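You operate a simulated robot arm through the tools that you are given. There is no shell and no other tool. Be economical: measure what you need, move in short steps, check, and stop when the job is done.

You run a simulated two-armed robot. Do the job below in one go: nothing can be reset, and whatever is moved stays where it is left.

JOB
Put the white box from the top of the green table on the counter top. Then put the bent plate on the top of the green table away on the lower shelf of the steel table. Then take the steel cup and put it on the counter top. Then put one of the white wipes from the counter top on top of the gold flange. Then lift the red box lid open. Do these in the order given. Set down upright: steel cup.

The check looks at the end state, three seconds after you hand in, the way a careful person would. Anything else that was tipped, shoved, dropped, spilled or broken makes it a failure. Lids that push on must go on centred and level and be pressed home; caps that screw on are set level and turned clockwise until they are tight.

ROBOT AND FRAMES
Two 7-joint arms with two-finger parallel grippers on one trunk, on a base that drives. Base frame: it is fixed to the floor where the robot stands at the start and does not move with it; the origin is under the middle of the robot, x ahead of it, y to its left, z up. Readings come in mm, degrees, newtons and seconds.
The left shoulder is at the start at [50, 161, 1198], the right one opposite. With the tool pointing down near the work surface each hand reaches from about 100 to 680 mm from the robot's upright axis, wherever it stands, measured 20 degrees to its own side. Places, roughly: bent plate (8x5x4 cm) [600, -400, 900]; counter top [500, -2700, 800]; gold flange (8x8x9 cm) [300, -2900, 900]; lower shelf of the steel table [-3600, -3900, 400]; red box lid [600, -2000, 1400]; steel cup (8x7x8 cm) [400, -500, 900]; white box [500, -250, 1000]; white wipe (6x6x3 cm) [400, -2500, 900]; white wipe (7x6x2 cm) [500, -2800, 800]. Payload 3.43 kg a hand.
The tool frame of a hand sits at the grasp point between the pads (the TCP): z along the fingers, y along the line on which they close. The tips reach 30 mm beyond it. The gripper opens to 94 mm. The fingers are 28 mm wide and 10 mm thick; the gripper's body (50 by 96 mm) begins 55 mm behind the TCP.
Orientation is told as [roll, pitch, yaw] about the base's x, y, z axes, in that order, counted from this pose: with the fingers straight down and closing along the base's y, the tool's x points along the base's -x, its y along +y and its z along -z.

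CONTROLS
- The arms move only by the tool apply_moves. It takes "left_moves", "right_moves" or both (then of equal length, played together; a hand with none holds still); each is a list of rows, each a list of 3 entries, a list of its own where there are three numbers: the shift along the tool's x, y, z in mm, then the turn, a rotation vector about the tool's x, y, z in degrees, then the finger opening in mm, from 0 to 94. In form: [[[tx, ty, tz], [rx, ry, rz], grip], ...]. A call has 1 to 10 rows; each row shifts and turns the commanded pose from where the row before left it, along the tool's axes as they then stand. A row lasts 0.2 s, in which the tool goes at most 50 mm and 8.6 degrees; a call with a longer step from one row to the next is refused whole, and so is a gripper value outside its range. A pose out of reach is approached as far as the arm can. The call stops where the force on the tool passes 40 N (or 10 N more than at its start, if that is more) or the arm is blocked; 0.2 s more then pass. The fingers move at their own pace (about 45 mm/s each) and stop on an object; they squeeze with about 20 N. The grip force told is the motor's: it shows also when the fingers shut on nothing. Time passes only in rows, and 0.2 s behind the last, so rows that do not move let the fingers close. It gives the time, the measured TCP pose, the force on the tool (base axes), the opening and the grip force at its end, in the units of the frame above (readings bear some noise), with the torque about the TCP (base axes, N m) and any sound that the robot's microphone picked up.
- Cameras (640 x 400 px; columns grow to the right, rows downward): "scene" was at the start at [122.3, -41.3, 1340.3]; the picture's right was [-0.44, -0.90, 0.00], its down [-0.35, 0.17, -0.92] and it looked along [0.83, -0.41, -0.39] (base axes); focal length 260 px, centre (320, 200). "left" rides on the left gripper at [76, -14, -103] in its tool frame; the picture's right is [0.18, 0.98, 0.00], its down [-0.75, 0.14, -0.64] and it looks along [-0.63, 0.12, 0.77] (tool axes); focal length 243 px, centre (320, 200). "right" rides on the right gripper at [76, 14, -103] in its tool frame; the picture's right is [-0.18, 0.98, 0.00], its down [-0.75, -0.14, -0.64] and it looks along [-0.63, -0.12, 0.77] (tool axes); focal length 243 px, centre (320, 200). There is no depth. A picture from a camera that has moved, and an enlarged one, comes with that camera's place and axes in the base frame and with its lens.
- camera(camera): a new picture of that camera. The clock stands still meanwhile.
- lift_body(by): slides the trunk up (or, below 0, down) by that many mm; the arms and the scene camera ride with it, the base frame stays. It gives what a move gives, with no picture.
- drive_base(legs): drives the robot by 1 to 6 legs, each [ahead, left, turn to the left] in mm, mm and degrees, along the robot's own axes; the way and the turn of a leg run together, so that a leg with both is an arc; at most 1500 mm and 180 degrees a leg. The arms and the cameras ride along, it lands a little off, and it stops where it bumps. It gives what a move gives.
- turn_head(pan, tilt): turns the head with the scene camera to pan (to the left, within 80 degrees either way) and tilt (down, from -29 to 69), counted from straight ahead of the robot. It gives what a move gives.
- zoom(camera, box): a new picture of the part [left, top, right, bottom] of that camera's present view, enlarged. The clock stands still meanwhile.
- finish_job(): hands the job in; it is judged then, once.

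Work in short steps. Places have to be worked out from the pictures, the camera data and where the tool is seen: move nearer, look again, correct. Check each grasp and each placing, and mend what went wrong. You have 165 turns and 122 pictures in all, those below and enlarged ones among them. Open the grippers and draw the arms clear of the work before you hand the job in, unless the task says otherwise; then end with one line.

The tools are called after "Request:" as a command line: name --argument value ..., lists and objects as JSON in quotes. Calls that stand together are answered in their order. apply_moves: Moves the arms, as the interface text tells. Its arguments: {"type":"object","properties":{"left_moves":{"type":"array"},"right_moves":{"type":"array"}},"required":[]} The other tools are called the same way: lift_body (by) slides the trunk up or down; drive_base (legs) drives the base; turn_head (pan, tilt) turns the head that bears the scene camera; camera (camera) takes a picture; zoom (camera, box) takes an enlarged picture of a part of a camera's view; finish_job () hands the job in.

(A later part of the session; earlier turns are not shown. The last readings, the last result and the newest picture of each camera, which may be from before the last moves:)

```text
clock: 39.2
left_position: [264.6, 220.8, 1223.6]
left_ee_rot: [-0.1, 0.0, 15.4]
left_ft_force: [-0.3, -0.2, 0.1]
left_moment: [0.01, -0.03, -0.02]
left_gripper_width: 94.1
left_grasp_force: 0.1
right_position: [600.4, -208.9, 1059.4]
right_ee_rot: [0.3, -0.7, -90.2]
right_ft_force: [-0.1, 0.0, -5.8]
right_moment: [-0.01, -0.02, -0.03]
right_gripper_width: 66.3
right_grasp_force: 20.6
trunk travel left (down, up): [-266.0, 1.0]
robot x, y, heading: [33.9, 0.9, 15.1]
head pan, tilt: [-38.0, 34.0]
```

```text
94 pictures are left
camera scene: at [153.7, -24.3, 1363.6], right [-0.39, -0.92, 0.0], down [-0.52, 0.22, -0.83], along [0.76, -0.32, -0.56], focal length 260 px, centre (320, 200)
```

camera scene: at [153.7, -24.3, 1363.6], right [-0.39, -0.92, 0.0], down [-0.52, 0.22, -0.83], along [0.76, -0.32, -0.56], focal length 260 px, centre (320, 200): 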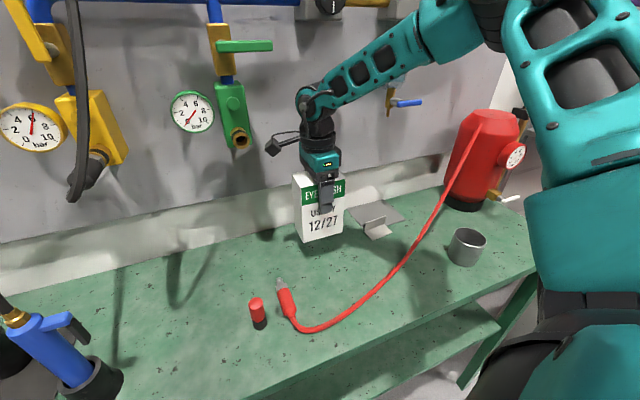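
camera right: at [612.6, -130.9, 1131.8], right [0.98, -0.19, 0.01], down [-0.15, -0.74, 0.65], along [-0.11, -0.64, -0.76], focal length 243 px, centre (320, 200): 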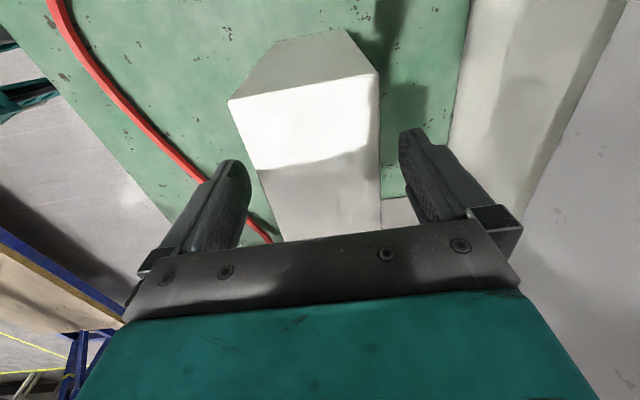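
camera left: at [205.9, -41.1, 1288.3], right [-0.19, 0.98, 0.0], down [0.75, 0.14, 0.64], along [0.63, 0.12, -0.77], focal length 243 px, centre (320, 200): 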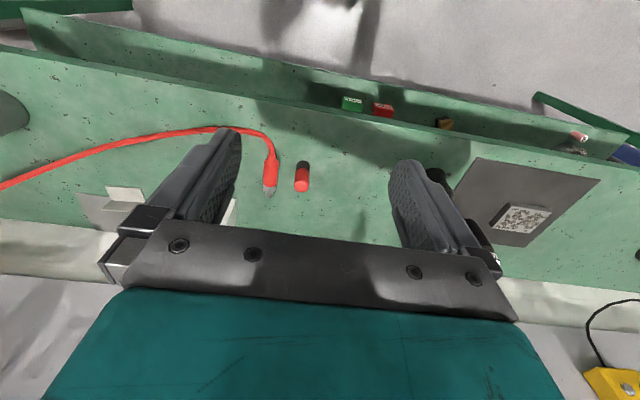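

Box is held (66 mm, about 6 N). I draw it in closer to the body and look to the right for the driving route.

Request:
apply_moves --right_moves '[[[0, -35, -15], [0, 0, 0], 40], [[0, -35, -15], [0, 0, 0], 40], [[0, -35, 0], [0, 0, 0], 40], [[0, -35, 0], [0, 0, 0], 40], [[0, -35, 0], [0, 0, 0], 40]]'

Request:
turn_head --pan -80 --tilt 25

Request:
camera --camera "scene"

Request:
camera --camera "right"

```text
clock: 40.4
left_position: [264.7, 220.2, 1225.1]
left_ee_rot: [0.0, 0.0, 15.3]
left_ft_force: [-0.4, -0.5, 0.1]
left_moment: [-0.02, 0.02, -0.01]
left_gripper_width: 93.8
left_grasp_force: 0.0
right_position: [423.5, -205.7, 1089.5]
right_ee_rot: [0.7, -0.6, -90.2]
right_ft_force: [0.6, -0.2, -5.5]
right_moment: [-0.01, -0.03, -0.01]
right_gripper_width: 66.1
right_grasp_force: 20.0
trunk travel left (down, up): [-266.0, 1.0]
robot x, y, heading: [30.3, -0.8, 15.1]
head pan, tilt: [-38.0, 34.0]
```

```text
clock: 41.5
left_position: [264.9, 220.8, 1224.6]
left_ee_rot: [0.0, 0.1, 15.2]
left_ft_force: [0.0, 0.7, 0.5]
left_moment: [-0.02, 0.0, 0.0]
left_gripper_width: 94.1
left_grasp_force: 0.1
right_position: [424.3, -205.6, 1089.9]
right_ee_rot: [0.4, -0.8, -90.3]
right_ft_force: [0.4, -0.3, -5.3]
right_moment: [0.07, 0.0, 0.0]
right_gripper_width: 66.4
right_grasp_force: 20.1
trunk travel left (down, up): [-266.0, 1.0]
robot x, y, heading: [31.7, 0.3, 15.5]
head pan, tilt: [-80.0, 25.0]
```

```text
93 pictures are left
camera scene: at [110.9, -73.2, 1377.9], right [-0.9, -0.43, 0.0], down [-0.18, 0.38, -0.91], along [0.39, -0.82, -0.42], focal length 260 px, centre (320, 200)
```

scene: 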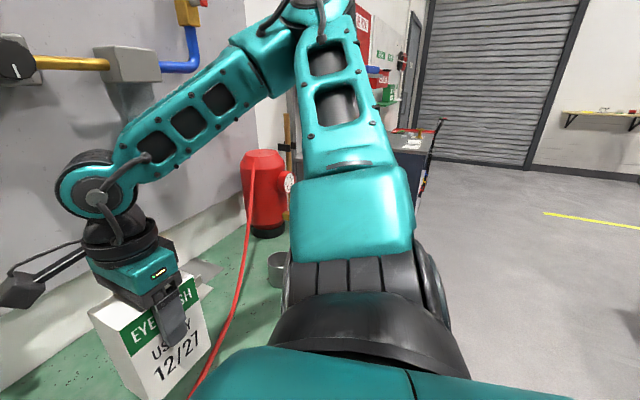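

```text
92 pictures are left
camera right: at [437.6, -128.7, 1191.9], right [0.98, -0.19, 0.01], down [-0.15, -0.74, 0.65], along [-0.11, -0.64, -0.76], focal length 243 px, centre (320, 200)
```

right: 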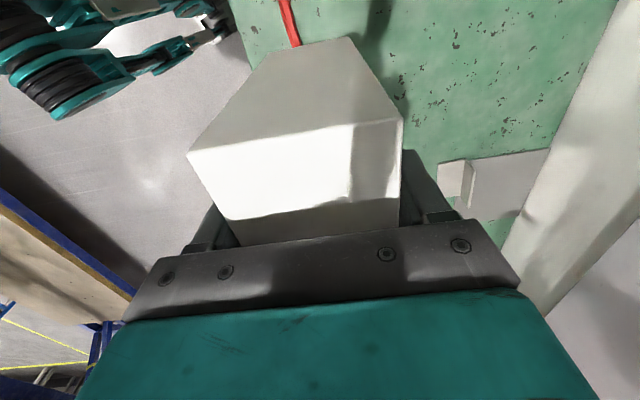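

The floor to the right front is clear, and a blue table seems to stand behind-right. I back up and turn right to see the way.

Request:
drive_base --legs '[[-150, 0, 0], [0, 0, -75]]'

Request:
turn_head --pan 15 --tilt 15

Request:
camera --camera "scene"

Request:
turn_head --pan -60 --tilt 15

Request:
camera --camera "scene"

```text
clock: 46.1
left_position: [159.0, -209.8, 1225.0]
left_ee_rot: [0.0, 0.0, -60.7]
left_ft_force: [0.1, 0.1, 0.5]
left_moment: [0.0, 0.02, -0.03]
left_gripper_width: 94.2
left_grasp_force: 0.0
right_position: [-215.8, -468.7, 1088.9]
right_ee_rot: [0.5, -0.7, -166.1]
right_ft_force: [0.2, 1.2, -4.4]
right_moment: [-0.01, 0.02, -0.01]
right_gripper_width: 66.4
right_grasp_force: 20.2
trunk travel left (down, up): [-266.0, 1.0]
robot x, y, heading: [-110.1, -38.5, -60.7]
head pan, tilt: [-80.0, 25.0]
```

```text
clock: 47.8
left_position: [160.0, -210.5, 1224.4]
left_ee_rot: [0.1, 0.1, -60.6]
left_ft_force: [-0.4, 0.0, 0.3]
left_moment: [0.05, 0.04, 0.0]
left_gripper_width: 93.9
left_grasp_force: 0.0
right_position: [-216.2, -467.8, 1089.7]
right_ee_rot: [0.5, -0.7, -166.2]
right_ft_force: [1.0, -0.3, -5.1]
right_moment: [0.03, -0.04, -0.01]
right_gripper_width: 66.3
right_grasp_force: 20.1
trunk travel left (down, up): [-266.0, 1.0]
robot x, y, heading: [-110.7, -39.6, -60.7]
head pan, tilt: [15.0, 15.0]
```

```text
91 pictures are left
camera scene: at [-27.3, -141.4, 1394.1], right [-0.72, -0.7, 0.0], down [-0.18, 0.19, -0.97], along [0.67, -0.69, -0.26], focal length 260 px, centre (320, 200)
```

scene: 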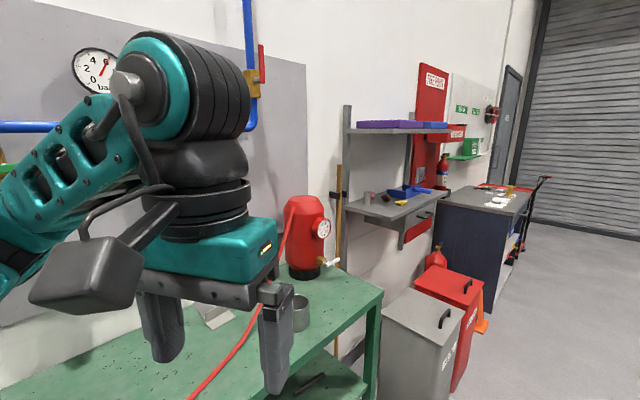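

```text
clock: 49.3
left_position: [160.1, -210.7, 1224.5]
left_ee_rot: [0.0, 0.2, -60.6]
left_ft_force: [0.0, 0.8, -0.8]
left_moment: [0.05, -0.01, -0.04]
left_gripper_width: 94.1
left_grasp_force: 0.1
right_position: [-216.0, -469.6, 1089.7]
right_ee_rot: [0.5, -0.6, -166.1]
right_ft_force: [0.4, -0.3, -6.5]
right_moment: [-0.02, -0.04, -0.01]
right_gripper_width: 66.7
right_grasp_force: 19.6
trunk travel left (down, up): [-266.0, 1.0]
robot x, y, heading: [-112.0, -39.4, -60.4]
head pan, tilt: [-60.0, 15.0]
```

```text
90 pictures are left
camera scene: at [-140.1, -154.9, 1394.1], right [-0.86, 0.51, 0.0], down [0.13, 0.22, -0.97], along [-0.49, -0.83, -0.26], focal length 260 px, centre (320, 200)
```

scene: 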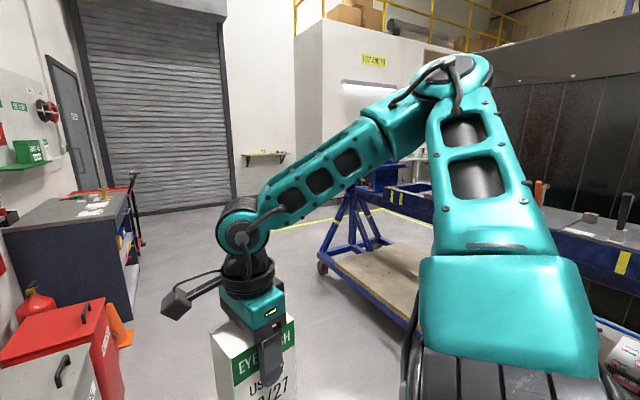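

The dark-blue cabinet with the grey top is the counter, and the corridor is clear. I drive toward it, keeping the heading.

Request:
drive_base --legs '[[856, -477, 0], [780, -435, 0]]'

Request:
turn_head --pan 10 --tilt 25

Request:
camera --camera "scene"

```text
clock: 58.6
left_position: [152.7, -2063.6, 1225.0]
left_ee_rot: [0.1, 0.1, -60.6]
left_ft_force: [-0.8, -0.1, -0.1]
left_moment: [0.01, 0.01, -0.04]
left_gripper_width: 93.6
left_grasp_force: 0.0
right_position: [-221.2, -2321.3, 1089.1]
right_ee_rot: [0.5, -0.6, -166.1]
right_ft_force: [0.2, -0.6, -5.6]
right_moment: [0.05, 0.01, 0.01]
right_gripper_width: 66.4
right_grasp_force: 19.7
trunk travel left (down, up): [-266.0, 1.0]
robot x, y, heading: [-117.3, -1895.8, -60.8]
head pan, tilt: [-60.0, 15.0]
```

```text
clock: 60.0
left_position: [154.2, -2062.7, 1223.6]
left_ee_rot: [0.0, 0.1, -60.6]
left_ft_force: [-0.1, 0.1, 0.2]
left_moment: [0.03, 0.0, 0.02]
left_gripper_width: 94.0
left_grasp_force: 0.1
right_position: [-222.5, -2320.6, 1090.0]
right_ee_rot: [0.5, -0.7, -166.0]
right_ft_force: [-0.2, 0.4, -5.3]
right_moment: [0.0, -0.01, -0.03]
right_gripper_width: 66.4
right_grasp_force: 19.6
trunk travel left (down, up): [-266.0, 1.0]
robot x, y, heading: [-116.7, -1889.8, -60.6]
head pan, tilt: [10.0, 25.0]
```

```text
89 pictures are left
camera scene: at [-40.2, -1998.5, 1377.9], right [-0.77, -0.63, 0.0], down [-0.27, 0.33, -0.91], along [0.57, -0.7, -0.42], focal length 260 px, centre (320, 200)
```

scene: 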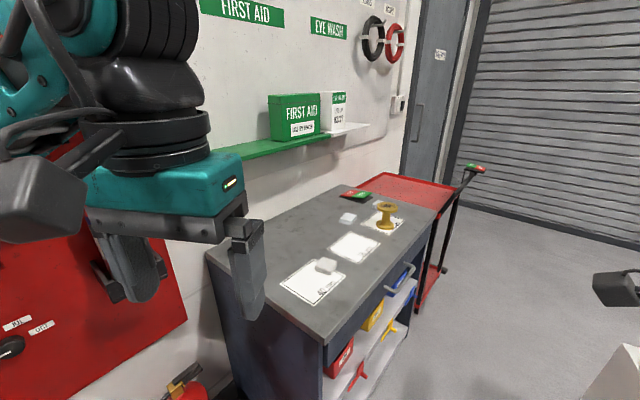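

Counter: front edge x≈215, y −2330…−3160, top z≈820. Sheets, wipes (~[377,−2540] and [505,−2866]) and the flange (~[340,−2911]) are in view. A free spot for the box is around [500,−2430], so I go to heading 0 near [-10,−2010].

Request:
drive_base --legs '[[0, 0, 60.6], [105, -115, 0]]'

Request:
turn_head --pan -45 --tilt 35

Request:
camera --camera "scene"

Request:
camera --camera "right"

```text
clock: 63.9
left_position: [210.5, -1790.6, 1223.5]
left_ee_rot: [0.0, 0.0, 0.2]
left_ft_force: [-0.1, -0.8, 0.3]
left_moment: [0.03, 0.01, 0.0]
left_gripper_width: 94.1
left_grasp_force: 0.1
right_position: [250.8, -2244.2, 1087.8]
right_ee_rot: [0.3, -0.6, -105.3]
right_ft_force: [0.7, -0.3, -5.7]
right_moment: [0.01, 0.0, 0.03]
right_gripper_width: 66.5
right_grasp_force: 20.6
trunk travel left (down, up): [-266.0, 1.0]
robot x, y, heading: [-73.7, -1941.8, -0.2]
head pan, tilt: [10.0, 25.0]
stopped in leg 2: the robot was blocked; the commanded pose is now the measured one
```

```text
clock: 65.1
left_position: [209.2, -1789.1, 1223.8]
left_ee_rot: [0.0, 0.1, 0.1]
left_ft_force: [0.3, 0.7, -0.3]
left_moment: [0.0, -0.02, 0.04]
left_gripper_width: 94.1
left_grasp_force: 0.1
right_position: [249.8, -2243.1, 1089.8]
right_ee_rot: [0.4, -0.8, -105.4]
right_ft_force: [0.7, 0.2, -4.9]
right_moment: [-0.01, 0.0, -0.01]
right_gripper_width: 66.5
right_grasp_force: 19.8
trunk travel left (down, up): [-266.0, 1.0]
robot x, y, heading: [-72.3, -1939.6, -0.0]
head pan, tilt: [-45.0, 35.0]
```

```text
88 pictures are left
camera scene: at [29.6, -2004.2, 1362.1], right [-0.71, -0.71, 0.0], down [-0.41, 0.41, -0.82], along [0.58, -0.58, -0.57], focal length 260 px, centre (320, 200)
```

scene: 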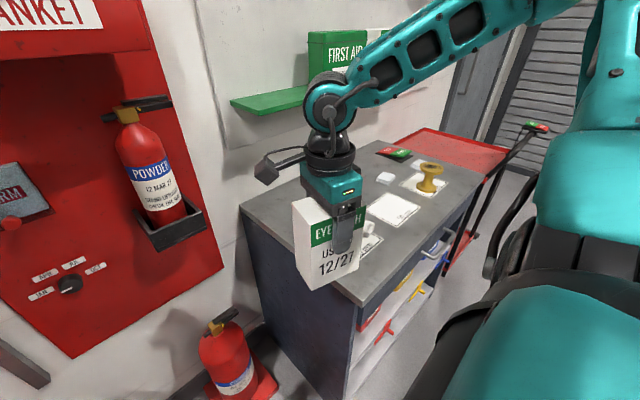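

```text
87 pictures are left
camera right: at [283.3, -2171.6, 1191.7], right [0.9, -0.44, 0.01], down [-0.34, -0.68, 0.65], along [-0.28, -0.59, -0.76], focal length 243 px, centre (320, 200)
```

right: 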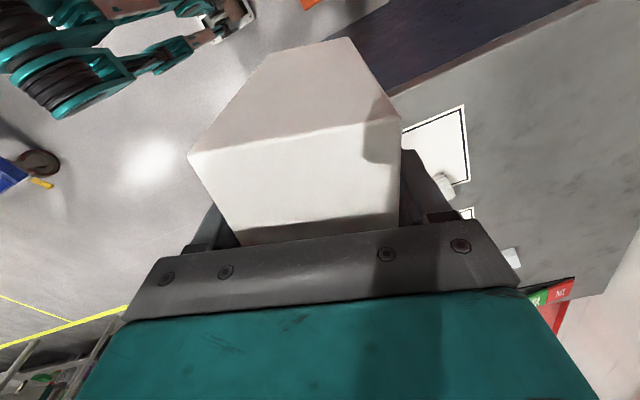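

Blocked at [-73,−1940]. I look to the left front to see what stopped the robot.

Request:
turn_head --pan 30 --tilt 40

Request:
camera --camera "scene"

Request:
turn_head --pan -30 --tilt 65

Request:
camera --camera "scene"

```text
clock: 66.6
left_position: [209.0, -1790.1, 1222.9]
left_ee_rot: [0.0, 0.0, 0.1]
left_ft_force: [0.1, -0.3, 0.0]
left_moment: [-0.01, -0.03, 0.01]
left_gripper_width: 94.0
left_grasp_force: 0.1
right_position: [250.1, -2242.9, 1088.5]
right_ee_rot: [0.4, -0.7, -105.4]
right_ft_force: [-0.1, 0.0, -5.3]
right_moment: [0.04, 0.0, -0.02]
right_gripper_width: 66.6
right_grasp_force: 20.3
trunk travel left (down, up): [-266.0, 1.0]
robot x, y, heading: [-71.2, -1940.3, -0.1]
head pan, tilt: [30.0, 40.0]
```

```text
86 pictures are left
camera scene: at [41.0, -1899.6, 1354.6], right [0.5, -0.87, 0.0], down [-0.56, -0.32, -0.77], along [0.66, 0.38, -0.64], focal length 260 px, centre (320, 200)
```

scene: 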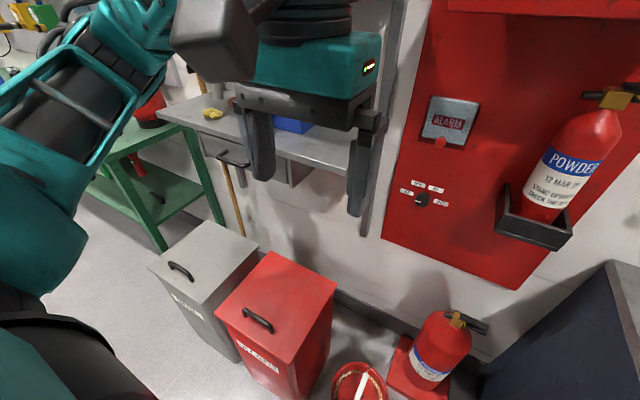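

```text
clock: 67.9
left_position: [209.6, -1789.2, 1224.8]
left_ee_rot: [0.0, 0.1, 0.1]
left_ft_force: [0.3, -1.1, 0.0]
left_moment: [-0.01, -0.01, 0.0]
left_gripper_width: 94.0
left_grasp_force: 0.0
right_position: [250.2, -2243.0, 1088.4]
right_ee_rot: [0.4, -0.7, -105.4]
right_ft_force: [0.2, 0.8, -5.9]
right_moment: [0.01, 0.0, 0.01]
right_gripper_width: 66.2
right_grasp_force: 20.3
trunk travel left (down, up): [-266.0, 1.0]
robot x, y, heading: [-72.5, -1944.6, 0.1]
head pan, tilt: [-30.0, 65.0]
```

```text
85 pictures are left
camera scene: at [19.9, -1972.2, 1322.3], right [-0.5, -0.87, 0.0], down [-0.78, 0.45, -0.42], along [0.37, -0.21, -0.91], focal length 260 px, centre (320, 200)
```

scene: 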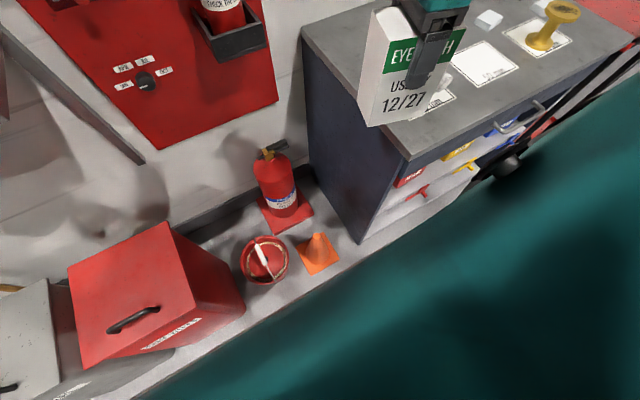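

Nothing obvious is touching; perhaps the base is near the red bin or the cone. I back off and slide along the counter front instead.

Request:
drive_base --legs '[[-60, 0, 0], [0, -310, 0]]'

Request:
turn_head --pan -25 --tilt 45

Request:
camera --camera "scene"

```text
clock: 71.8
left_position: [149.4, -2100.2, 1224.1]
left_ee_rot: [0.0, 0.1, 0.0]
left_ft_force: [0.6, -0.1, 0.0]
left_moment: [0.0, -0.01, -0.02]
left_gripper_width: 93.9
left_grasp_force: 0.0
right_position: [189.4, -2554.9, 1087.8]
right_ee_rot: [0.5, -0.6, -105.5]
right_ft_force: [-0.1, -0.1, -4.2]
right_moment: [0.03, 0.01, 0.03]
right_gripper_width: 66.2
right_grasp_force: 20.1
trunk travel left (down, up): [-266.0, 1.0]
robot x, y, heading: [-131.2, -2251.2, 0.3]
head pan, tilt: [-30.0, 65.0]
```

```text
clock: 72.6
left_position: [147.1, -2100.2, 1224.6]
left_ee_rot: [0.0, 0.1, 0.1]
left_ft_force: [0.3, 0.4, -0.4]
left_moment: [0.02, 0.0, 0.0]
left_gripper_width: 94.0
left_grasp_force: 0.1
right_position: [188.6, -2554.5, 1087.8]
right_ee_rot: [0.4, -0.8, -105.4]
right_ft_force: [0.1, 0.3, -6.4]
right_moment: [0.02, 0.02, -0.03]
right_gripper_width: 66.2
right_grasp_force: 20.1
trunk travel left (down, up): [-266.0, 1.0]
robot x, y, heading: [-131.3, -2252.9, 0.1]
head pan, tilt: [-25.0, 45.0]
```

```text
84 pictures are left
camera scene: at [-19.9, -2287.0, 1347.2], right [-0.42, -0.91, 0.0], down [-0.64, 0.3, -0.71], along [0.64, -0.3, -0.71], focal length 260 px, centre (320, 200)
```

scene: 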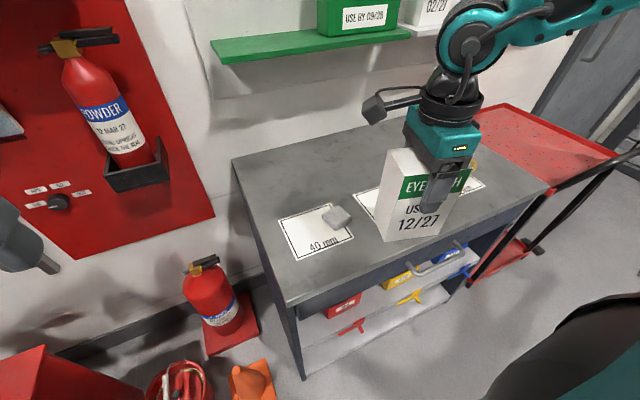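

The counter geometry is confirmed; the free spot at about [495,−2430] lies behind the first sheet. I move 20 ahead and turn left 20° to bring it into the right hand's reach.

Request:
drive_base --legs '[[20, 0, 0], [0, 0, 20]]'

```text
clock: 74.5
left_position: [100.9, -2014.0, 1225.1]
left_ee_rot: [0.0, 0.1, 19.9]
left_ft_force: [0.4, -0.7, 0.1]
left_moment: [-0.01, 0.02, 0.01]
left_gripper_width: 94.2
left_grasp_force: 0.0
right_position: [292.3, -2426.3, 1088.3]
right_ee_rot: [0.4, -0.7, -85.6]
right_ft_force: [0.3, 0.1, -5.4]
right_moment: [-0.05, -0.05, -0.01]
right_gripper_width: 66.3
right_grasp_force: 19.7
trunk travel left (down, up): [-266.0, 1.0]
robot x, y, heading: [-113.3, -2256.5, 19.6]
head pan, tilt: [-25.0, 45.0]
```

Turn worked. I move the box over the spot and lower partway.

Request:
apply_moves --right_moves '[[[-3.3, 33.7, 0], [0, 0, 0], 40], [[-3.3, 33.7, 0], [0, 0, 0], 40], [[-3.3, 33.7, 0], [0, 0, 0], 40], [[-3.3, 33.7, 0], [0, 0, 0], 40], [[-3.3, 33.7, 0], [0, 0, 0], 40], [[-3.3, 33.7, 0], [0, 0, 0], 40], [[0, 0, 30], [0, 0, 0], 40], [[0, 0, 30], [0, 0, 0], 40], [[0, 0, 30], [0, 0, 0], 40], [[0, 0, 20], [0, 0, 0], 40]]'

Request:
turn_head --pan -38 --tilt 38

Request:
camera --camera "scene"

```text
clock: 76.7
left_position: [100.0, -2012.6, 1224.9]
left_ee_rot: [-0.1, 0.1, 19.8]
left_ft_force: [0.5, -0.2, -0.3]
left_moment: [-0.01, -0.01, 0.01]
left_gripper_width: 94.1
left_grasp_force: 0.0
right_position: [496.2, -2432.9, 981.0]
right_ee_rot: [0.4, -0.7, -85.6]
right_ft_force: [-0.8, 0.2, -5.3]
right_moment: [0.01, 0.01, 0.0]
right_gripper_width: 66.8
right_grasp_force: 19.8
trunk travel left (down, up): [-266.0, 1.0]
robot x, y, heading: [-114.0, -2251.8, 19.6]
head pan, tilt: [-25.0, 45.0]
```

```text
clock: 77.4
left_position: [100.3, -2012.2, 1225.4]
left_ee_rot: [0.1, 0.1, 19.9]
left_ft_force: [0.2, 0.2, 0.6]
left_moment: [0.0, 0.02, 0.02]
left_gripper_width: 94.1
left_grasp_force: 0.0
right_position: [495.5, -2432.3, 982.0]
right_ee_rot: [0.3, -0.8, -85.6]
right_ft_force: [-0.5, 0.7, -6.0]
right_moment: [0.0, -0.04, -0.01]
right_gripper_width: 66.4
right_grasp_force: 20.5
trunk travel left (down, up): [-266.0, 1.0]
robot x, y, heading: [-113.2, -2253.7, 19.7]
head pan, tilt: [-38.0, 38.0]
```

```text
83 pictures are left
camera scene: at [6.0, -2265.8, 1357.5], right [-0.31, -0.95, 0.0], down [-0.59, 0.19, -0.79], along [0.75, -0.25, -0.62], focal length 260 px, centre (320, 200)
```

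scene: 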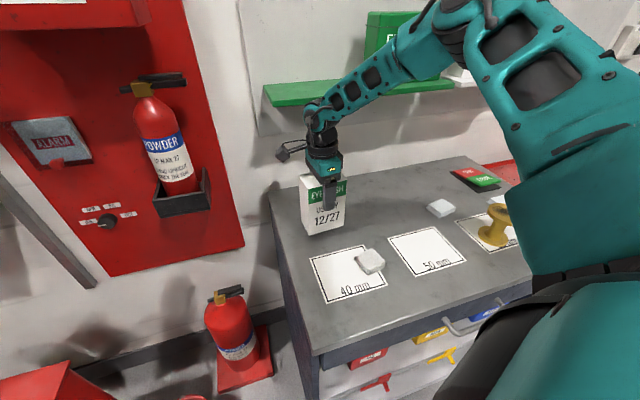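

Clear of the sheet and above a free patch. I lower gently until contact.

Request:
apply_moves --right_moves '[[[0, 0, 15], [0, 0, 0], 40], [[0, 0, 10], [0, 0, 0], 40], [[0, 0, 6], [0, 0, 0], 40], [[0, 0, 6], [0, 0, 0], 40], [[0, 0, 4], [0, 0, 0], 40], [[0, 0, 4], [0, 0, 0], 40], [[0, 0, 4], [0, 0, 0], 40], [[0, 0, 4], [0, 0, 0], 40], [[0, 0, 4], [0, 0, 0], 40], [[0, 0, 4], [0, 0, 0], 40]]'

```text
clock: 79.7
left_position: [97.5, -2013.1, 1224.2]
left_ee_rot: [-0.1, 0.0, 19.9]
left_ft_force: [0.4, 0.4, -0.4]
left_moment: [-0.01, -0.04, 0.01]
left_gripper_width: 94.0
left_grasp_force: 0.0
right_position: [492.7, -2431.5, 936.3]
right_ee_rot: [1.5, -0.2, -85.7]
right_ft_force: [-4.6, 1.4, 15.6]
right_moment: [-0.48, 0.99, -0.26]
right_gripper_width: 66.4
right_grasp_force: 19.9
right hand out of reach, approached as far as the arm can: row 8, 9
trunk travel left (down, up): [-266.0, 1.0]
robot x, y, heading: [-115.8, -2250.9, 19.8]
head pan, tilt: [-38.0, 38.0]
stopped in row 10 (right hand): the force on the tool passed its limit at 40 N (the readings are from after the stop); the commanded pose is now the measured one
```

Contact at z≈936. I ease up 1 mm, open, then rise straight up.

Request:
apply_moves --right_moves '[[[0, 0, -1], [0, 0, 0], 66], [[0, 0, 0], [0, 0, 0], 80], [[0, 0, 0], [0, 0, 0], 90], [[0, 0, 0], [0, 0, 0], 90], [[0, 0, -15], [0, 0, 0], 90], [[0, 0, -25], [0, 0, 0], 90], [[0, 0, -35], [0, 0, 0], 90], [[0, 0, -45], [0, 0, 0], 90]]'

Request:
camera --camera "scene"

```text
clock: 81.5
left_position: [99.4, -2012.6, 1224.7]
left_ee_rot: [0.0, 0.0, 19.9]
left_ft_force: [0.1, 0.5, 0.2]
left_moment: [-0.01, -0.01, 0.0]
left_gripper_width: 94.0
left_grasp_force: 0.1
right_position: [491.3, -2431.6, 1052.8]
right_ee_rot: [1.3, -0.5, -85.6]
right_ft_force: [-0.1, 1.0, -0.1]
right_moment: [0.03, -0.03, -0.01]
right_gripper_width: 90.1
right_grasp_force: 0.0
trunk travel left (down, up): [-266.0, 1.0]
robot x, y, heading: [-113.7, -2252.9, 20.0]
head pan, tilt: [-38.0, 38.0]
```

```text
82 pictures are left
camera scene: at [4.8, -2265.6, 1357.6], right [-0.31, -0.95, 0.0], down [-0.58, 0.19, -0.79], along [0.75, -0.25, -0.62], focal length 260 px, centre (320, 200)
```

scene: 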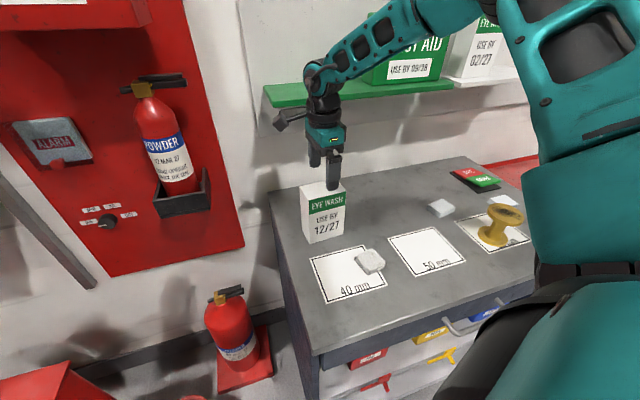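

The white box stands on the counter. Now I retract the arm, back off, and turn round to look at the steel table and its shelf.

Request:
apply_moves --right_moves '[[[0, 0, -40], [0, 0, 0], 90], [[0, -40, -20], [0, 0, 0], 90], [[0, -45, 0], [0, 0, 0], 90], [[0, -45, 0], [0, 0, 0], 90], [[0, -45, 0], [0, 0, 0], 90], [[0, -45, 0], [0, 0, 0], 90]]'

Request:
drive_base --legs '[[-250, 0, 0], [0, 0, 175]]'

Request:
turn_head --pan 0 --tilt 12

Request:
camera --camera "scene"

```text
clock: 82.9
left_position: [99.3, -2013.6, 1224.1]
left_ee_rot: [0.0, 0.0, 20.0]
left_ft_force: [0.5, -0.2, 0.4]
left_moment: [-0.01, -0.01, -0.01]
left_gripper_width: 94.0
left_grasp_force: 0.1
right_position: [271.4, -2448.9, 1111.5]
right_ee_rot: [1.5, -0.4, -85.6]
right_ft_force: [0.1, 0.8, 0.4]
right_moment: [0.01, -0.02, -0.03]
right_gripper_width: 90.1
right_grasp_force: 0.0
trunk travel left (down, up): [-266.0, 1.0]
robot x, y, heading: [-114.6, -2251.7, 19.7]
head pan, tilt: [-38.0, 38.0]
```

```text
clock: 92.0
left_position: [-575.5, -2567.2, 1224.7]
left_ee_rot: [0.0, 0.0, -162.5]
left_ft_force: [-0.1, -0.6, 0.4]
left_moment: [-0.01, 0.0, -0.01]
left_gripper_width: 93.9
left_grasp_force: 0.1
right_position: [-728.2, -2125.1, 1111.8]
right_ee_rot: [1.4, -0.4, 92.0]
right_ft_force: [-0.1, -0.5, -0.7]
right_moment: [-0.01, -0.01, 0.04]
right_gripper_width: 89.9
right_grasp_force: 0.1
trunk travel left (down, up): [-266.0, 1.0]
robot x, y, heading: [-354.0, -2337.0, -162.8]
head pan, tilt: [-38.0, 38.0]
```

```text
clock: 93.1
left_position: [-575.8, -2566.6, 1225.1]
left_ee_rot: [0.0, 0.1, -162.5]
left_ft_force: [-0.3, 0.6, -1.4]
left_moment: [0.01, 0.0, -0.02]
left_gripper_width: 94.2
left_grasp_force: 0.0
right_position: [-728.7, -2124.4, 1112.4]
right_ee_rot: [1.4, -0.4, 92.1]
right_ft_force: [0.3, 0.4, -0.3]
right_moment: [0.0, 0.01, 0.0]
right_gripper_width: 90.0
right_grasp_force: 0.1
trunk travel left (down, up): [-266.0, 1.0]
robot x, y, heading: [-351.1, -2338.8, -162.7]
head pan, tilt: [0.0, 12.0]
```

```text
81 pictures are left
camera scene: at [-480.2, -2377.1, 1399.0], right [-0.3, 0.95, 0.0], down [0.2, 0.06, -0.98], along [-0.93, -0.29, -0.21], focal length 260 px, centre (320, 200)
```

scene: 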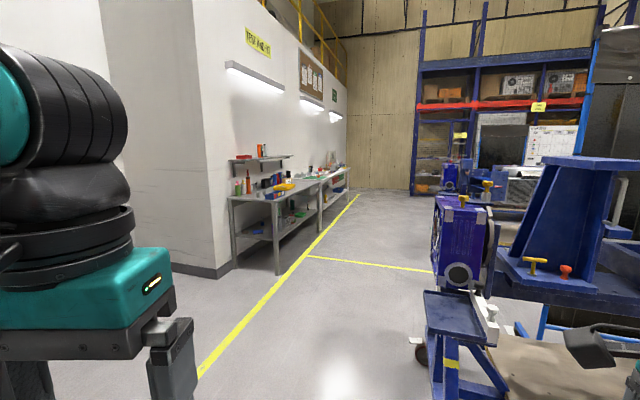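

I see steel tables along the far wall. I zoom in.

Request:
zoom --camera "scene" --box '[200, 130, 360, 230]'

Request:
zoom --camera "scene" --box '[216, 180, 296, 240]'

```text
4.00 times, centred on (280, 180) of scene
camera zoom: at [-480.2, -2377.1, 1399.0], right [-0.3, 0.95, 0.0], down [0.2, 0.06, -0.98], along [-0.93, -0.29, -0.21], focal length 1041 px, centre (480, 280)
```

zoom: 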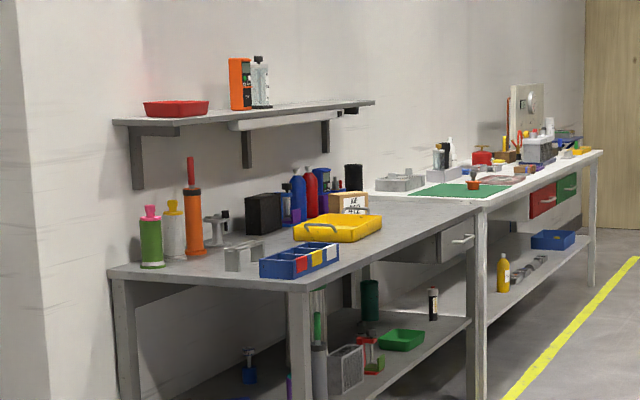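

```text
6.67 times, centred on (256, 210) of scene
camera zoom: at [-480.2, -2377.1, 1399.0], right [-0.3, 0.95, 0.0], down [0.2, 0.06, -0.98], along [-0.93, -0.29, -0.21], focal length 1735 px, centre (747, 133)
```

zoom: 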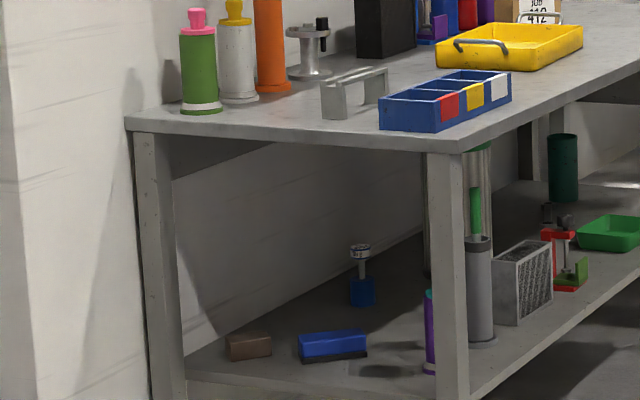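

The steel table's front faces +y (edge y≈−3530); the shelf at z≈400 must be entered from the front with a forward-tilted hand. I'll grasp the plate by its 8 cm width with a hand pitched about 45°. Now I drive back to the green table.

Request:
drive_base --legs '[[0, 0, 162.7], [220, 900, 0], [0, 855, 0]]'

Request:
turn_head --pan 15 --tilt 30

Request:
camera --camera "scene"

Request:
camera --camera "left"

```text
clock: 115.3
left_position: [184.1, -453.8, 1224.6]
left_ee_rot: [0.0, 0.1, -0.7]
left_ft_force: [0.1, 0.0, 0.0]
left_moment: [0.01, -0.01, 0.01]
left_gripper_width: 94.1
left_grasp_force: 0.1
right_position: [192.2, -923.6, 1110.6]
right_ee_rot: [1.4, -0.4, -106.2]
right_ft_force: [0.6, -0.5, -0.1]
right_moment: [-0.01, 0.02, 0.02]
right_gripper_width: 90.0
right_grasp_force: 0.1
trunk travel left (down, up): [-266.0, 1.0]
robot x, y, heading: [-101.8, -601.2, -0.9]
head pan, tilt: [0.0, 12.0]
```

```text
clock: 116.1
left_position: [184.4, -455.2, 1225.6]
left_ee_rot: [0.0, 0.1, -0.7]
left_ft_force: [0.3, 0.7, -0.7]
left_moment: [0.03, -0.01, 0.03]
left_gripper_width: 93.8
left_grasp_force: 0.1
right_position: [192.5, -923.2, 1111.4]
right_ee_rot: [1.5, -0.4, -106.2]
right_ft_force: [-0.7, -0.6, 0.1]
right_moment: [0.02, -0.03, -0.02]
right_gripper_width: 89.8
right_grasp_force: 0.0
trunk travel left (down, up): [-266.0, 1.0]
robot x, y, heading: [-97.9, -599.6, -0.7]
head pan, tilt: [15.0, 30.0]
```

```text
78 pictures are left
camera scene: at [28.3, -581.7, 1370.0], right [0.24, -0.97, 0.0], down [-0.48, -0.12, -0.87], along [0.84, 0.21, -0.5], focal length 260 px, centre (320, 200)
```

scene: 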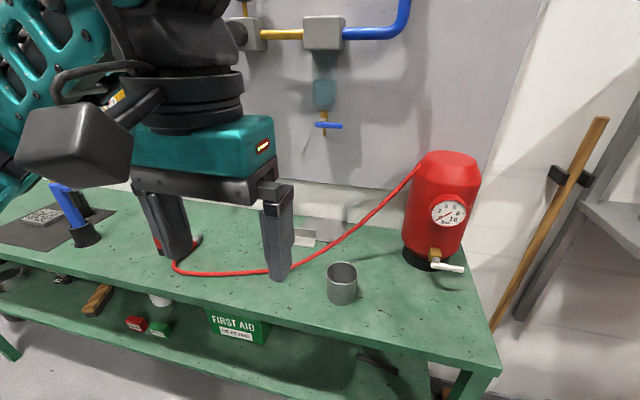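

```text
77 pictures are left
camera left: at [108.1, -466.9, 1329.2], right [-0.17, 0.99, 0.0], down [0.76, 0.13, 0.64], along [0.63, 0.11, -0.77], focal length 243 px, centre (320, 200)
```

left: 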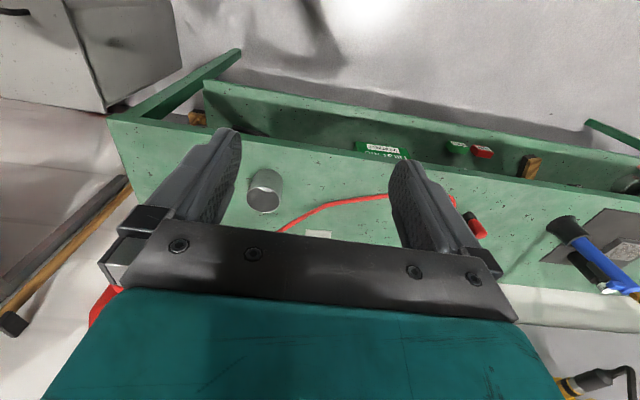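

I drive nearer the table and look at the plate with the left wrist camera.

Request:
drive_base --legs '[[115, 30, 0.7]]'

Request:
apply_moves --left_moves '[[[-20, 10, 25], [0, 0, 0], 94], [[-25, 15, 25], [0, 0, 0], 94], [[-25, 15, 25], [0, 0, 0], 94], [[0, 0, 0], [0, 0, 0], 94]]'

Request:
camera --camera "left"

Request:
zoom --camera "scene" --box '[240, 180, 440, 305]'

```text
clock: 117.3
left_position: [296.2, -420.5, 1225.4]
left_ee_rot: [-0.1, 0.2, 0.1]
left_ft_force: [0.3, 0.2, 0.1]
left_moment: [-0.01, -0.01, 0.0]
left_gripper_width: 94.1
left_grasp_force: 0.1
right_position: [310.6, -889.0, 1110.8]
right_ee_rot: [1.4, -0.4, -105.4]
right_ft_force: [0.2, 0.1, -0.4]
right_moment: [-0.01, 0.01, 0.01]
right_gripper_width: 89.9
right_grasp_force: 0.0
trunk travel left (down, up): [-266.0, 1.0]
robot x, y, heading: [14.4, -572.0, 0.3]
head pan, tilt: [15.0, 30.0]
```

```text
clock: 118.3
left_position: [365.3, -380.5, 1151.1]
left_ee_rot: [0.0, 0.0, 0.1]
left_ft_force: [0.4, -0.5, 0.5]
left_moment: [0.01, -0.03, 0.03]
left_gripper_width: 94.0
left_grasp_force: 0.1
right_position: [310.4, -889.9, 1111.7]
right_ee_rot: [1.5, -0.4, -105.4]
right_ft_force: [0.3, -0.2, 0.1]
right_moment: [0.01, 0.03, 0.01]
right_gripper_width: 90.1
right_grasp_force: 0.1
trunk travel left (down, up): [-266.0, 1.0]
robot x, y, heading: [15.8, -575.2, 0.1]
head pan, tilt: [15.0, 30.0]
```

```text
76 pictures are left
camera left: at [290.1, -393.9, 1254.9], right [-0.19, 0.98, 0.0], down [0.75, 0.14, 0.64], along [0.63, 0.12, -0.77], focal length 243 px, centre (320, 200)
```

left: 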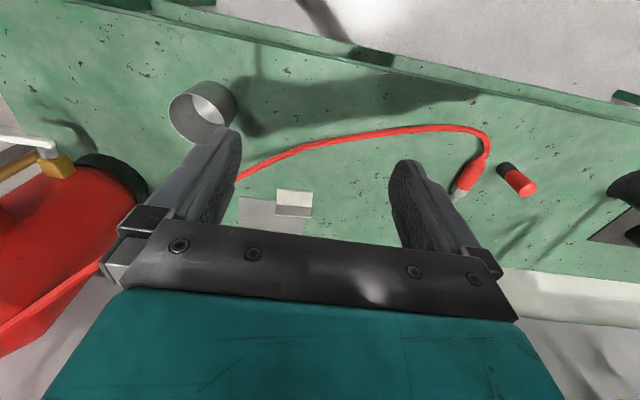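

```text
3.20 times, centred on (340, 242) of scene
camera zoom: at [140.7, -550.7, 1370.0], right [0.26, -0.97, 0.0], down [-0.48, -0.13, -0.87], along [0.84, 0.22, -0.5], focal length 833 px, centre (256, 64)
```

zoom: 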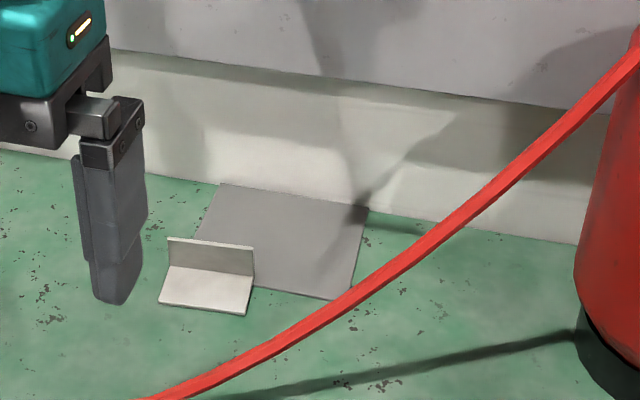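

I zoom the left camera onto the plate for triangulation.

Request:
zoom --camera "left" --box '[230, 150, 350, 225]'

```text
5.33 times, centred on (290, 188) of left
camera zoom: at [290.1, -393.9, 1254.9], right [-0.19, 0.98, 0.0], down [0.75, 0.14, 0.64], along [0.63, 0.12, -0.77], focal length 1294 px, centre (480, 267)
```

zoom: 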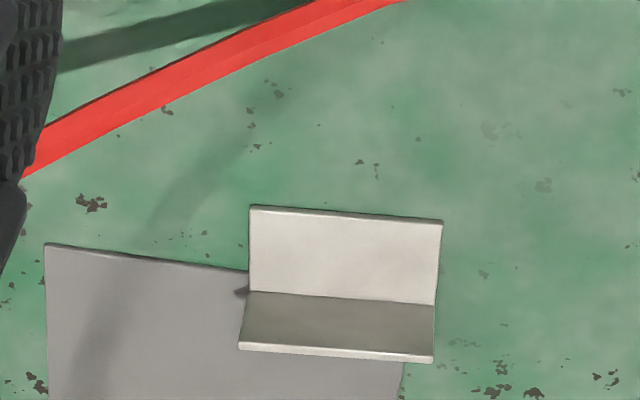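

With table z≈868, both views agree: plate base near edge [587,−353]–[594,−424], fold at x≈631, width ≈74 mm, yaw ≈+6°, flange ≈30 mm high. I pitch the left hand 30° forward with yaw 6° and go to a standoff 100 mm back.

Request:
apply_moves --left_moves '[[[0, 0, 0], [0, 0, -6], 94], [[0, 0, 0], [0, -7.5, 0], 94], [[0, 0, 0], [0, -7.5, 0], 94], [[0, 0, 0], [0, -7.5, 0], 94], [[0, 0, 0], [0, -7.5, 0], 94], [[0, 0, 0], [0, 0, 0], 94]]'

Request:
apply_moves --left_moves '[[[-15.4, -5.1, 39.5], [0, 0, 0], 94], [[-15.4, -5.1, 39.5], [0, 0, 0], 94], [[-15.4, -5.1, 39.5], [0, 0, 0], 94], [[-15.4, -5.1, 39.5], [0, 0, 0], 94], [[-15.4, -5.1, 39.5], [0, 0, 0], 94], [[-15.4, -5.1, 39.5], [0, 0, 0], 94], [[0, 0, 0], [0, 0, 0], 94]]'

Request:
camera --camera "left"

Request:
camera --camera "scene"

```text
clock: 119.7
left_position: [365.3, -381.2, 1149.9]
left_ee_rot: [0.0, -30.1, 6.1]
left_ft_force: [0.0, 0.1, 0.2]
left_moment: [0.02, 0.03, 0.01]
left_gripper_width: 94.1
left_grasp_force: 0.2
right_position: [310.7, -888.7, 1112.1]
right_ee_rot: [1.5, -0.4, -105.4]
right_ft_force: [-0.3, 1.0, 0.1]
right_moment: [-0.04, -0.02, 0.04]
right_gripper_width: 89.7
right_grasp_force: 0.1
trunk travel left (down, up): [-266.0, 1.0]
robot x, y, heading: [12.6, -571.8, 0.1]
head pan, tilt: [15.0, 30.0]
```

```text
clock: 121.3
left_position: [568.4, -388.7, 990.3]
left_ee_rot: [0.0, -30.0, 6.0]
left_ft_force: [0.4, -0.2, 0.8]
left_moment: [-0.01, -0.01, 0.0]
left_gripper_width: 94.0
left_grasp_force: 0.1
right_position: [310.0, -889.3, 1111.5]
right_ee_rot: [1.3, -0.4, -105.4]
right_ft_force: [-0.7, 0.4, -0.5]
right_moment: [0.0, 0.0, 0.01]
right_gripper_width: 90.0
right_grasp_force: 0.1
trunk travel left (down, up): [-266.0, 1.0]
robot x, y, heading: [14.7, -569.3, 0.1]
head pan, tilt: [15.0, 30.0]
```

```text
73 pictures are left
camera left: at [451.8, -415.0, 1042.8], right [-0.26, 0.96, -0.09], down [0.32, 0.18, 0.93], along [0.91, 0.22, -0.35], focal length 243 px, centre (320, 200)
```

left: 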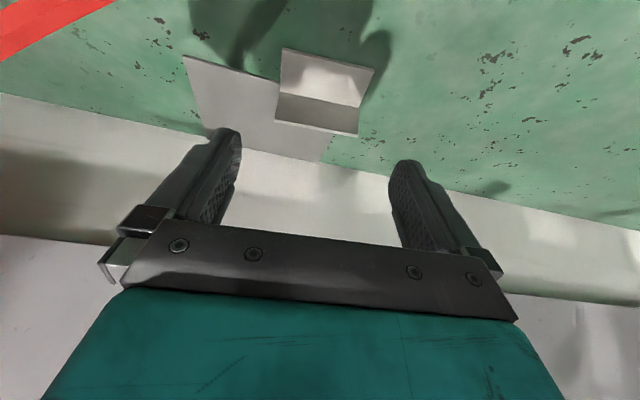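

```text
72 pictures are left
camera scene: at [140.7, -550.4, 1370.0], right [0.26, -0.97, 0.0], down [-0.48, -0.13, -0.87], along [0.84, 0.22, -0.5], focal length 260 px, centre (320, 200)
```

scene: 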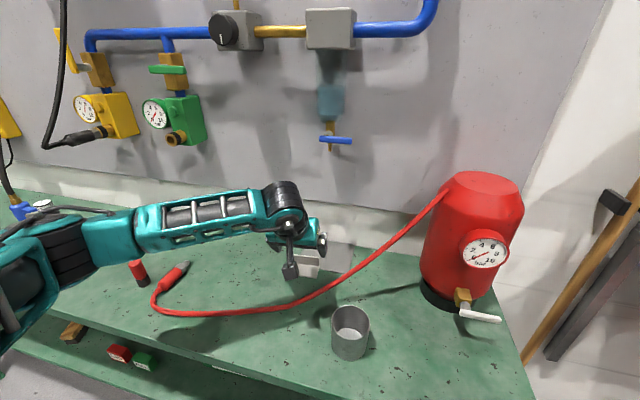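

The wrist view agrees (fold ≈x 635, centre y≈−383, width 75–79). I advance most of the way along the tool axis and check.

Request:
apply_moves --left_moves '[[[0, 0, 20], [0, 0, 0], 94], [[0, 0, 20], [0, 0, 0], 94], [[-1, 0, 15], [0, 0, -1], 94], [[0, 0, 0], [0, 0, 0], 94]]'

Request:
camera --camera "left"

```text
clock: 122.3
left_position: [595.5, -387.8, 945.4]
left_ee_rot: [-0.6, -30.0, 7.3]
left_ft_force: [-1.0, 0.1, -0.2]
left_moment: [0.04, 0.01, 0.01]
left_gripper_width: 94.0
left_grasp_force: 0.1
right_position: [309.6, -890.2, 1111.0]
right_ee_rot: [1.5, -0.5, -105.4]
right_ft_force: [-0.3, 0.1, 1.0]
right_moment: [-0.02, 0.01, 0.01]
right_gripper_width: 90.0
right_grasp_force: 0.1
trunk travel left (down, up): [-266.0, 1.0]
robot x, y, heading: [16.1, -576.0, -0.0]
head pan, tilt: [15.0, 30.0]
```

```text
71 pictures are left
camera left: at [480.3, -413.8, 996.5], right [-0.28, 0.96, -0.1], down [0.31, 0.19, 0.93], along [0.91, 0.23, -0.35], focal length 243 px, centre (320, 200)
```

left: 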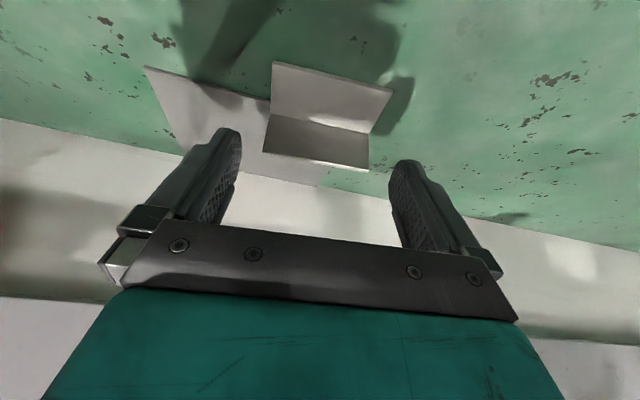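

Centred between the fingers. I advance the last 45 mm, stopping on contact.

Request:
apply_moves --left_moves '[[[0, 0, 15], [0, 0, 0], 94], [[0, 0, 12], [0, 0, 0], 94], [[0, 0, 9], [0, 0, 0], 94], [[0, 0, 8], [0, 0, 0], 94], [[0, 0, 0], [0, 0, 0], 94]]'

Request:
camera --camera "left"

Request:
zoom --camera "scene" --box '[240, 170, 400, 300]'

```text
clock: 123.3
left_position: [612.1, -387.7, 914.5]
left_ee_rot: [-1.4, -30.3, 7.2]
left_ft_force: [-18.2, 4.6, 20.6]
left_moment: [-0.8, 0.42, -0.88]
left_gripper_width: 90.6
left_grasp_force: 0.1
right_position: [307.7, -888.7, 1112.9]
right_ee_rot: [1.6, -0.4, -105.3]
right_ft_force: [0.7, -0.4, -0.1]
right_moment: [0.01, 0.01, 0.01]
right_gripper_width: 89.9
right_grasp_force: 0.2
trunk travel left (down, up): [-266.0, 1.0]
robot x, y, heading: [15.5, -573.4, 0.2]
head pan, tilt: [15.0, 30.0]
stopped in row 5 (left hand): the force on the tool passed its limit at 47 N (the readings are from after the stop); the commanded pose is now the measured one
```

```text
70 pictures are left
camera left: at [497.9, -414.2, 967.0], right [-0.27, 0.96, -0.11], down [0.3, 0.2, 0.93], along [0.91, 0.22, -0.34], focal length 243 px, centre (320, 200)
```

left: 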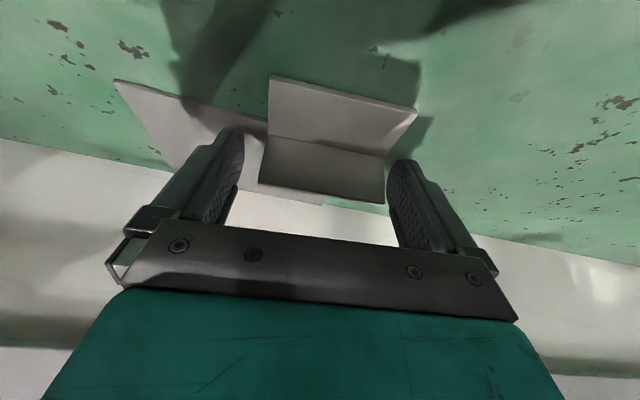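

```text
3.08 times, centred on (320, 235) of scene
camera zoom: at [136.8, -550.0, 1370.6], right [0.26, -0.97, 0.0], down [-0.48, -0.13, -0.87], along [0.84, 0.23, -0.5], focal length 801 px, centre (320, 92)
```

zoom: 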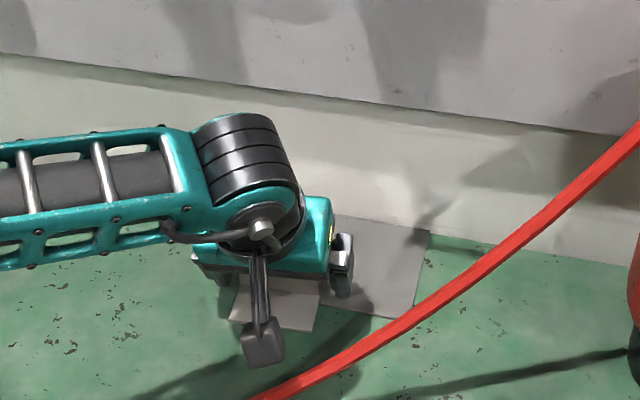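

Contact at z≈914, so the tips touch the table (table ≈880), and the hand is about 4 mm too far right. I back off 6 mm, shift +4 mm to the left, and turn 1.5°, then look.

Request:
apply_moves --left_moves '[[[0, 0, -8], [0, 0, 0], 94], [[0, 4.5, 0], [0, 0, -1], 94], [[-2, 0, 4], [0.8, 0, 0], 94], [[0, 0, 0], [0, 0, 0], 94]]'

Request:
zoom --camera "left" --box '[200, 60, 440, 210]'

```text
clock: 124.3
left_position: [615.0, -383.1, 915.0]
left_ee_rot: [-2.3, -30.1, 8.3]
left_ft_force: [-3.8, 0.6, 4.3]
left_moment: [0.2, 0.17, 0.21]
left_gripper_width: 94.0
left_grasp_force: 0.0
right_position: [309.0, -889.9, 1111.7]
right_ee_rot: [1.4, -0.4, -105.3]
right_ft_force: [-0.1, -0.1, -0.1]
right_moment: [0.0, 0.02, 0.0]
right_gripper_width: 90.0
right_grasp_force: 0.0
trunk travel left (down, up): [-266.0, 1.0]
robot x, y, heading: [11.9, -572.8, 0.1]
head pan, tilt: [15.0, 30.0]
```

```text
2.67 times, centred on (320, 135) of left
camera zoom: at [499.1, -408.7, 967.5], right [-0.28, 0.95, -0.13], down [0.3, 0.21, 0.93], along [0.91, 0.22, -0.35], focal length 647 px, centre (320, 373)
```

zoom: 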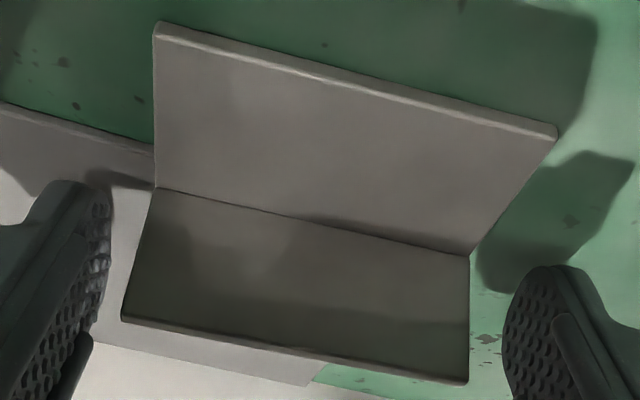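

Both fingers now sit beside the plate ends with similar gaps. I fix the roll and close.

Request:
apply_moves --left_moves '[[[0, 0, -2], [-2, 0, 0], 94], [[0, 0, 0], [0, 0, 0], 84], [[0, 0, 0], [0, 0, 0], 76], [[0, 0, 0], [0, 0, 0], 60], [[0, 0, 0], [0, 0, 0], 50], [[0, 0, 0], [0, 0, 0], 50]]'

Request:
camera --camera "left"

```text
clock: 125.7
left_position: [612.7, -381.9, 915.5]
left_ee_rot: [-0.4, -30.1, 8.4]
left_ft_force: [-0.3, -0.3, 3.3]
left_moment: [-0.19, 0.02, -0.03]
left_gripper_width: 69.6
left_grasp_force: 20.4
right_position: [309.8, -888.5, 1111.4]
right_ee_rot: [1.4, -0.4, -105.3]
right_ft_force: [0.0, -0.3, -0.8]
right_moment: [-0.06, -0.03, -0.02]
right_gripper_width: 90.0
right_grasp_force: 0.0
trunk travel left (down, up): [-266.0, 1.0]
robot x, y, heading: [13.7, -574.0, 0.1]
head pan, tilt: [15.0, 30.0]
```

```text
67 pictures are left
camera left: at [499.1, -412.4, 968.1], right [-0.3, 0.95, -0.1], down [0.31, 0.19, 0.93], along [0.9, 0.25, -0.35], focal length 243 px, centre (320, 200)
```

left: 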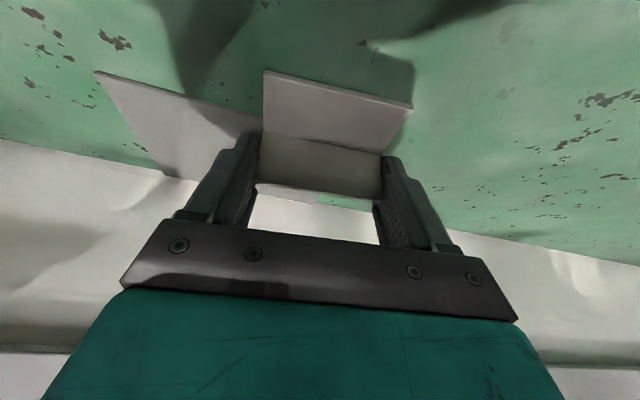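

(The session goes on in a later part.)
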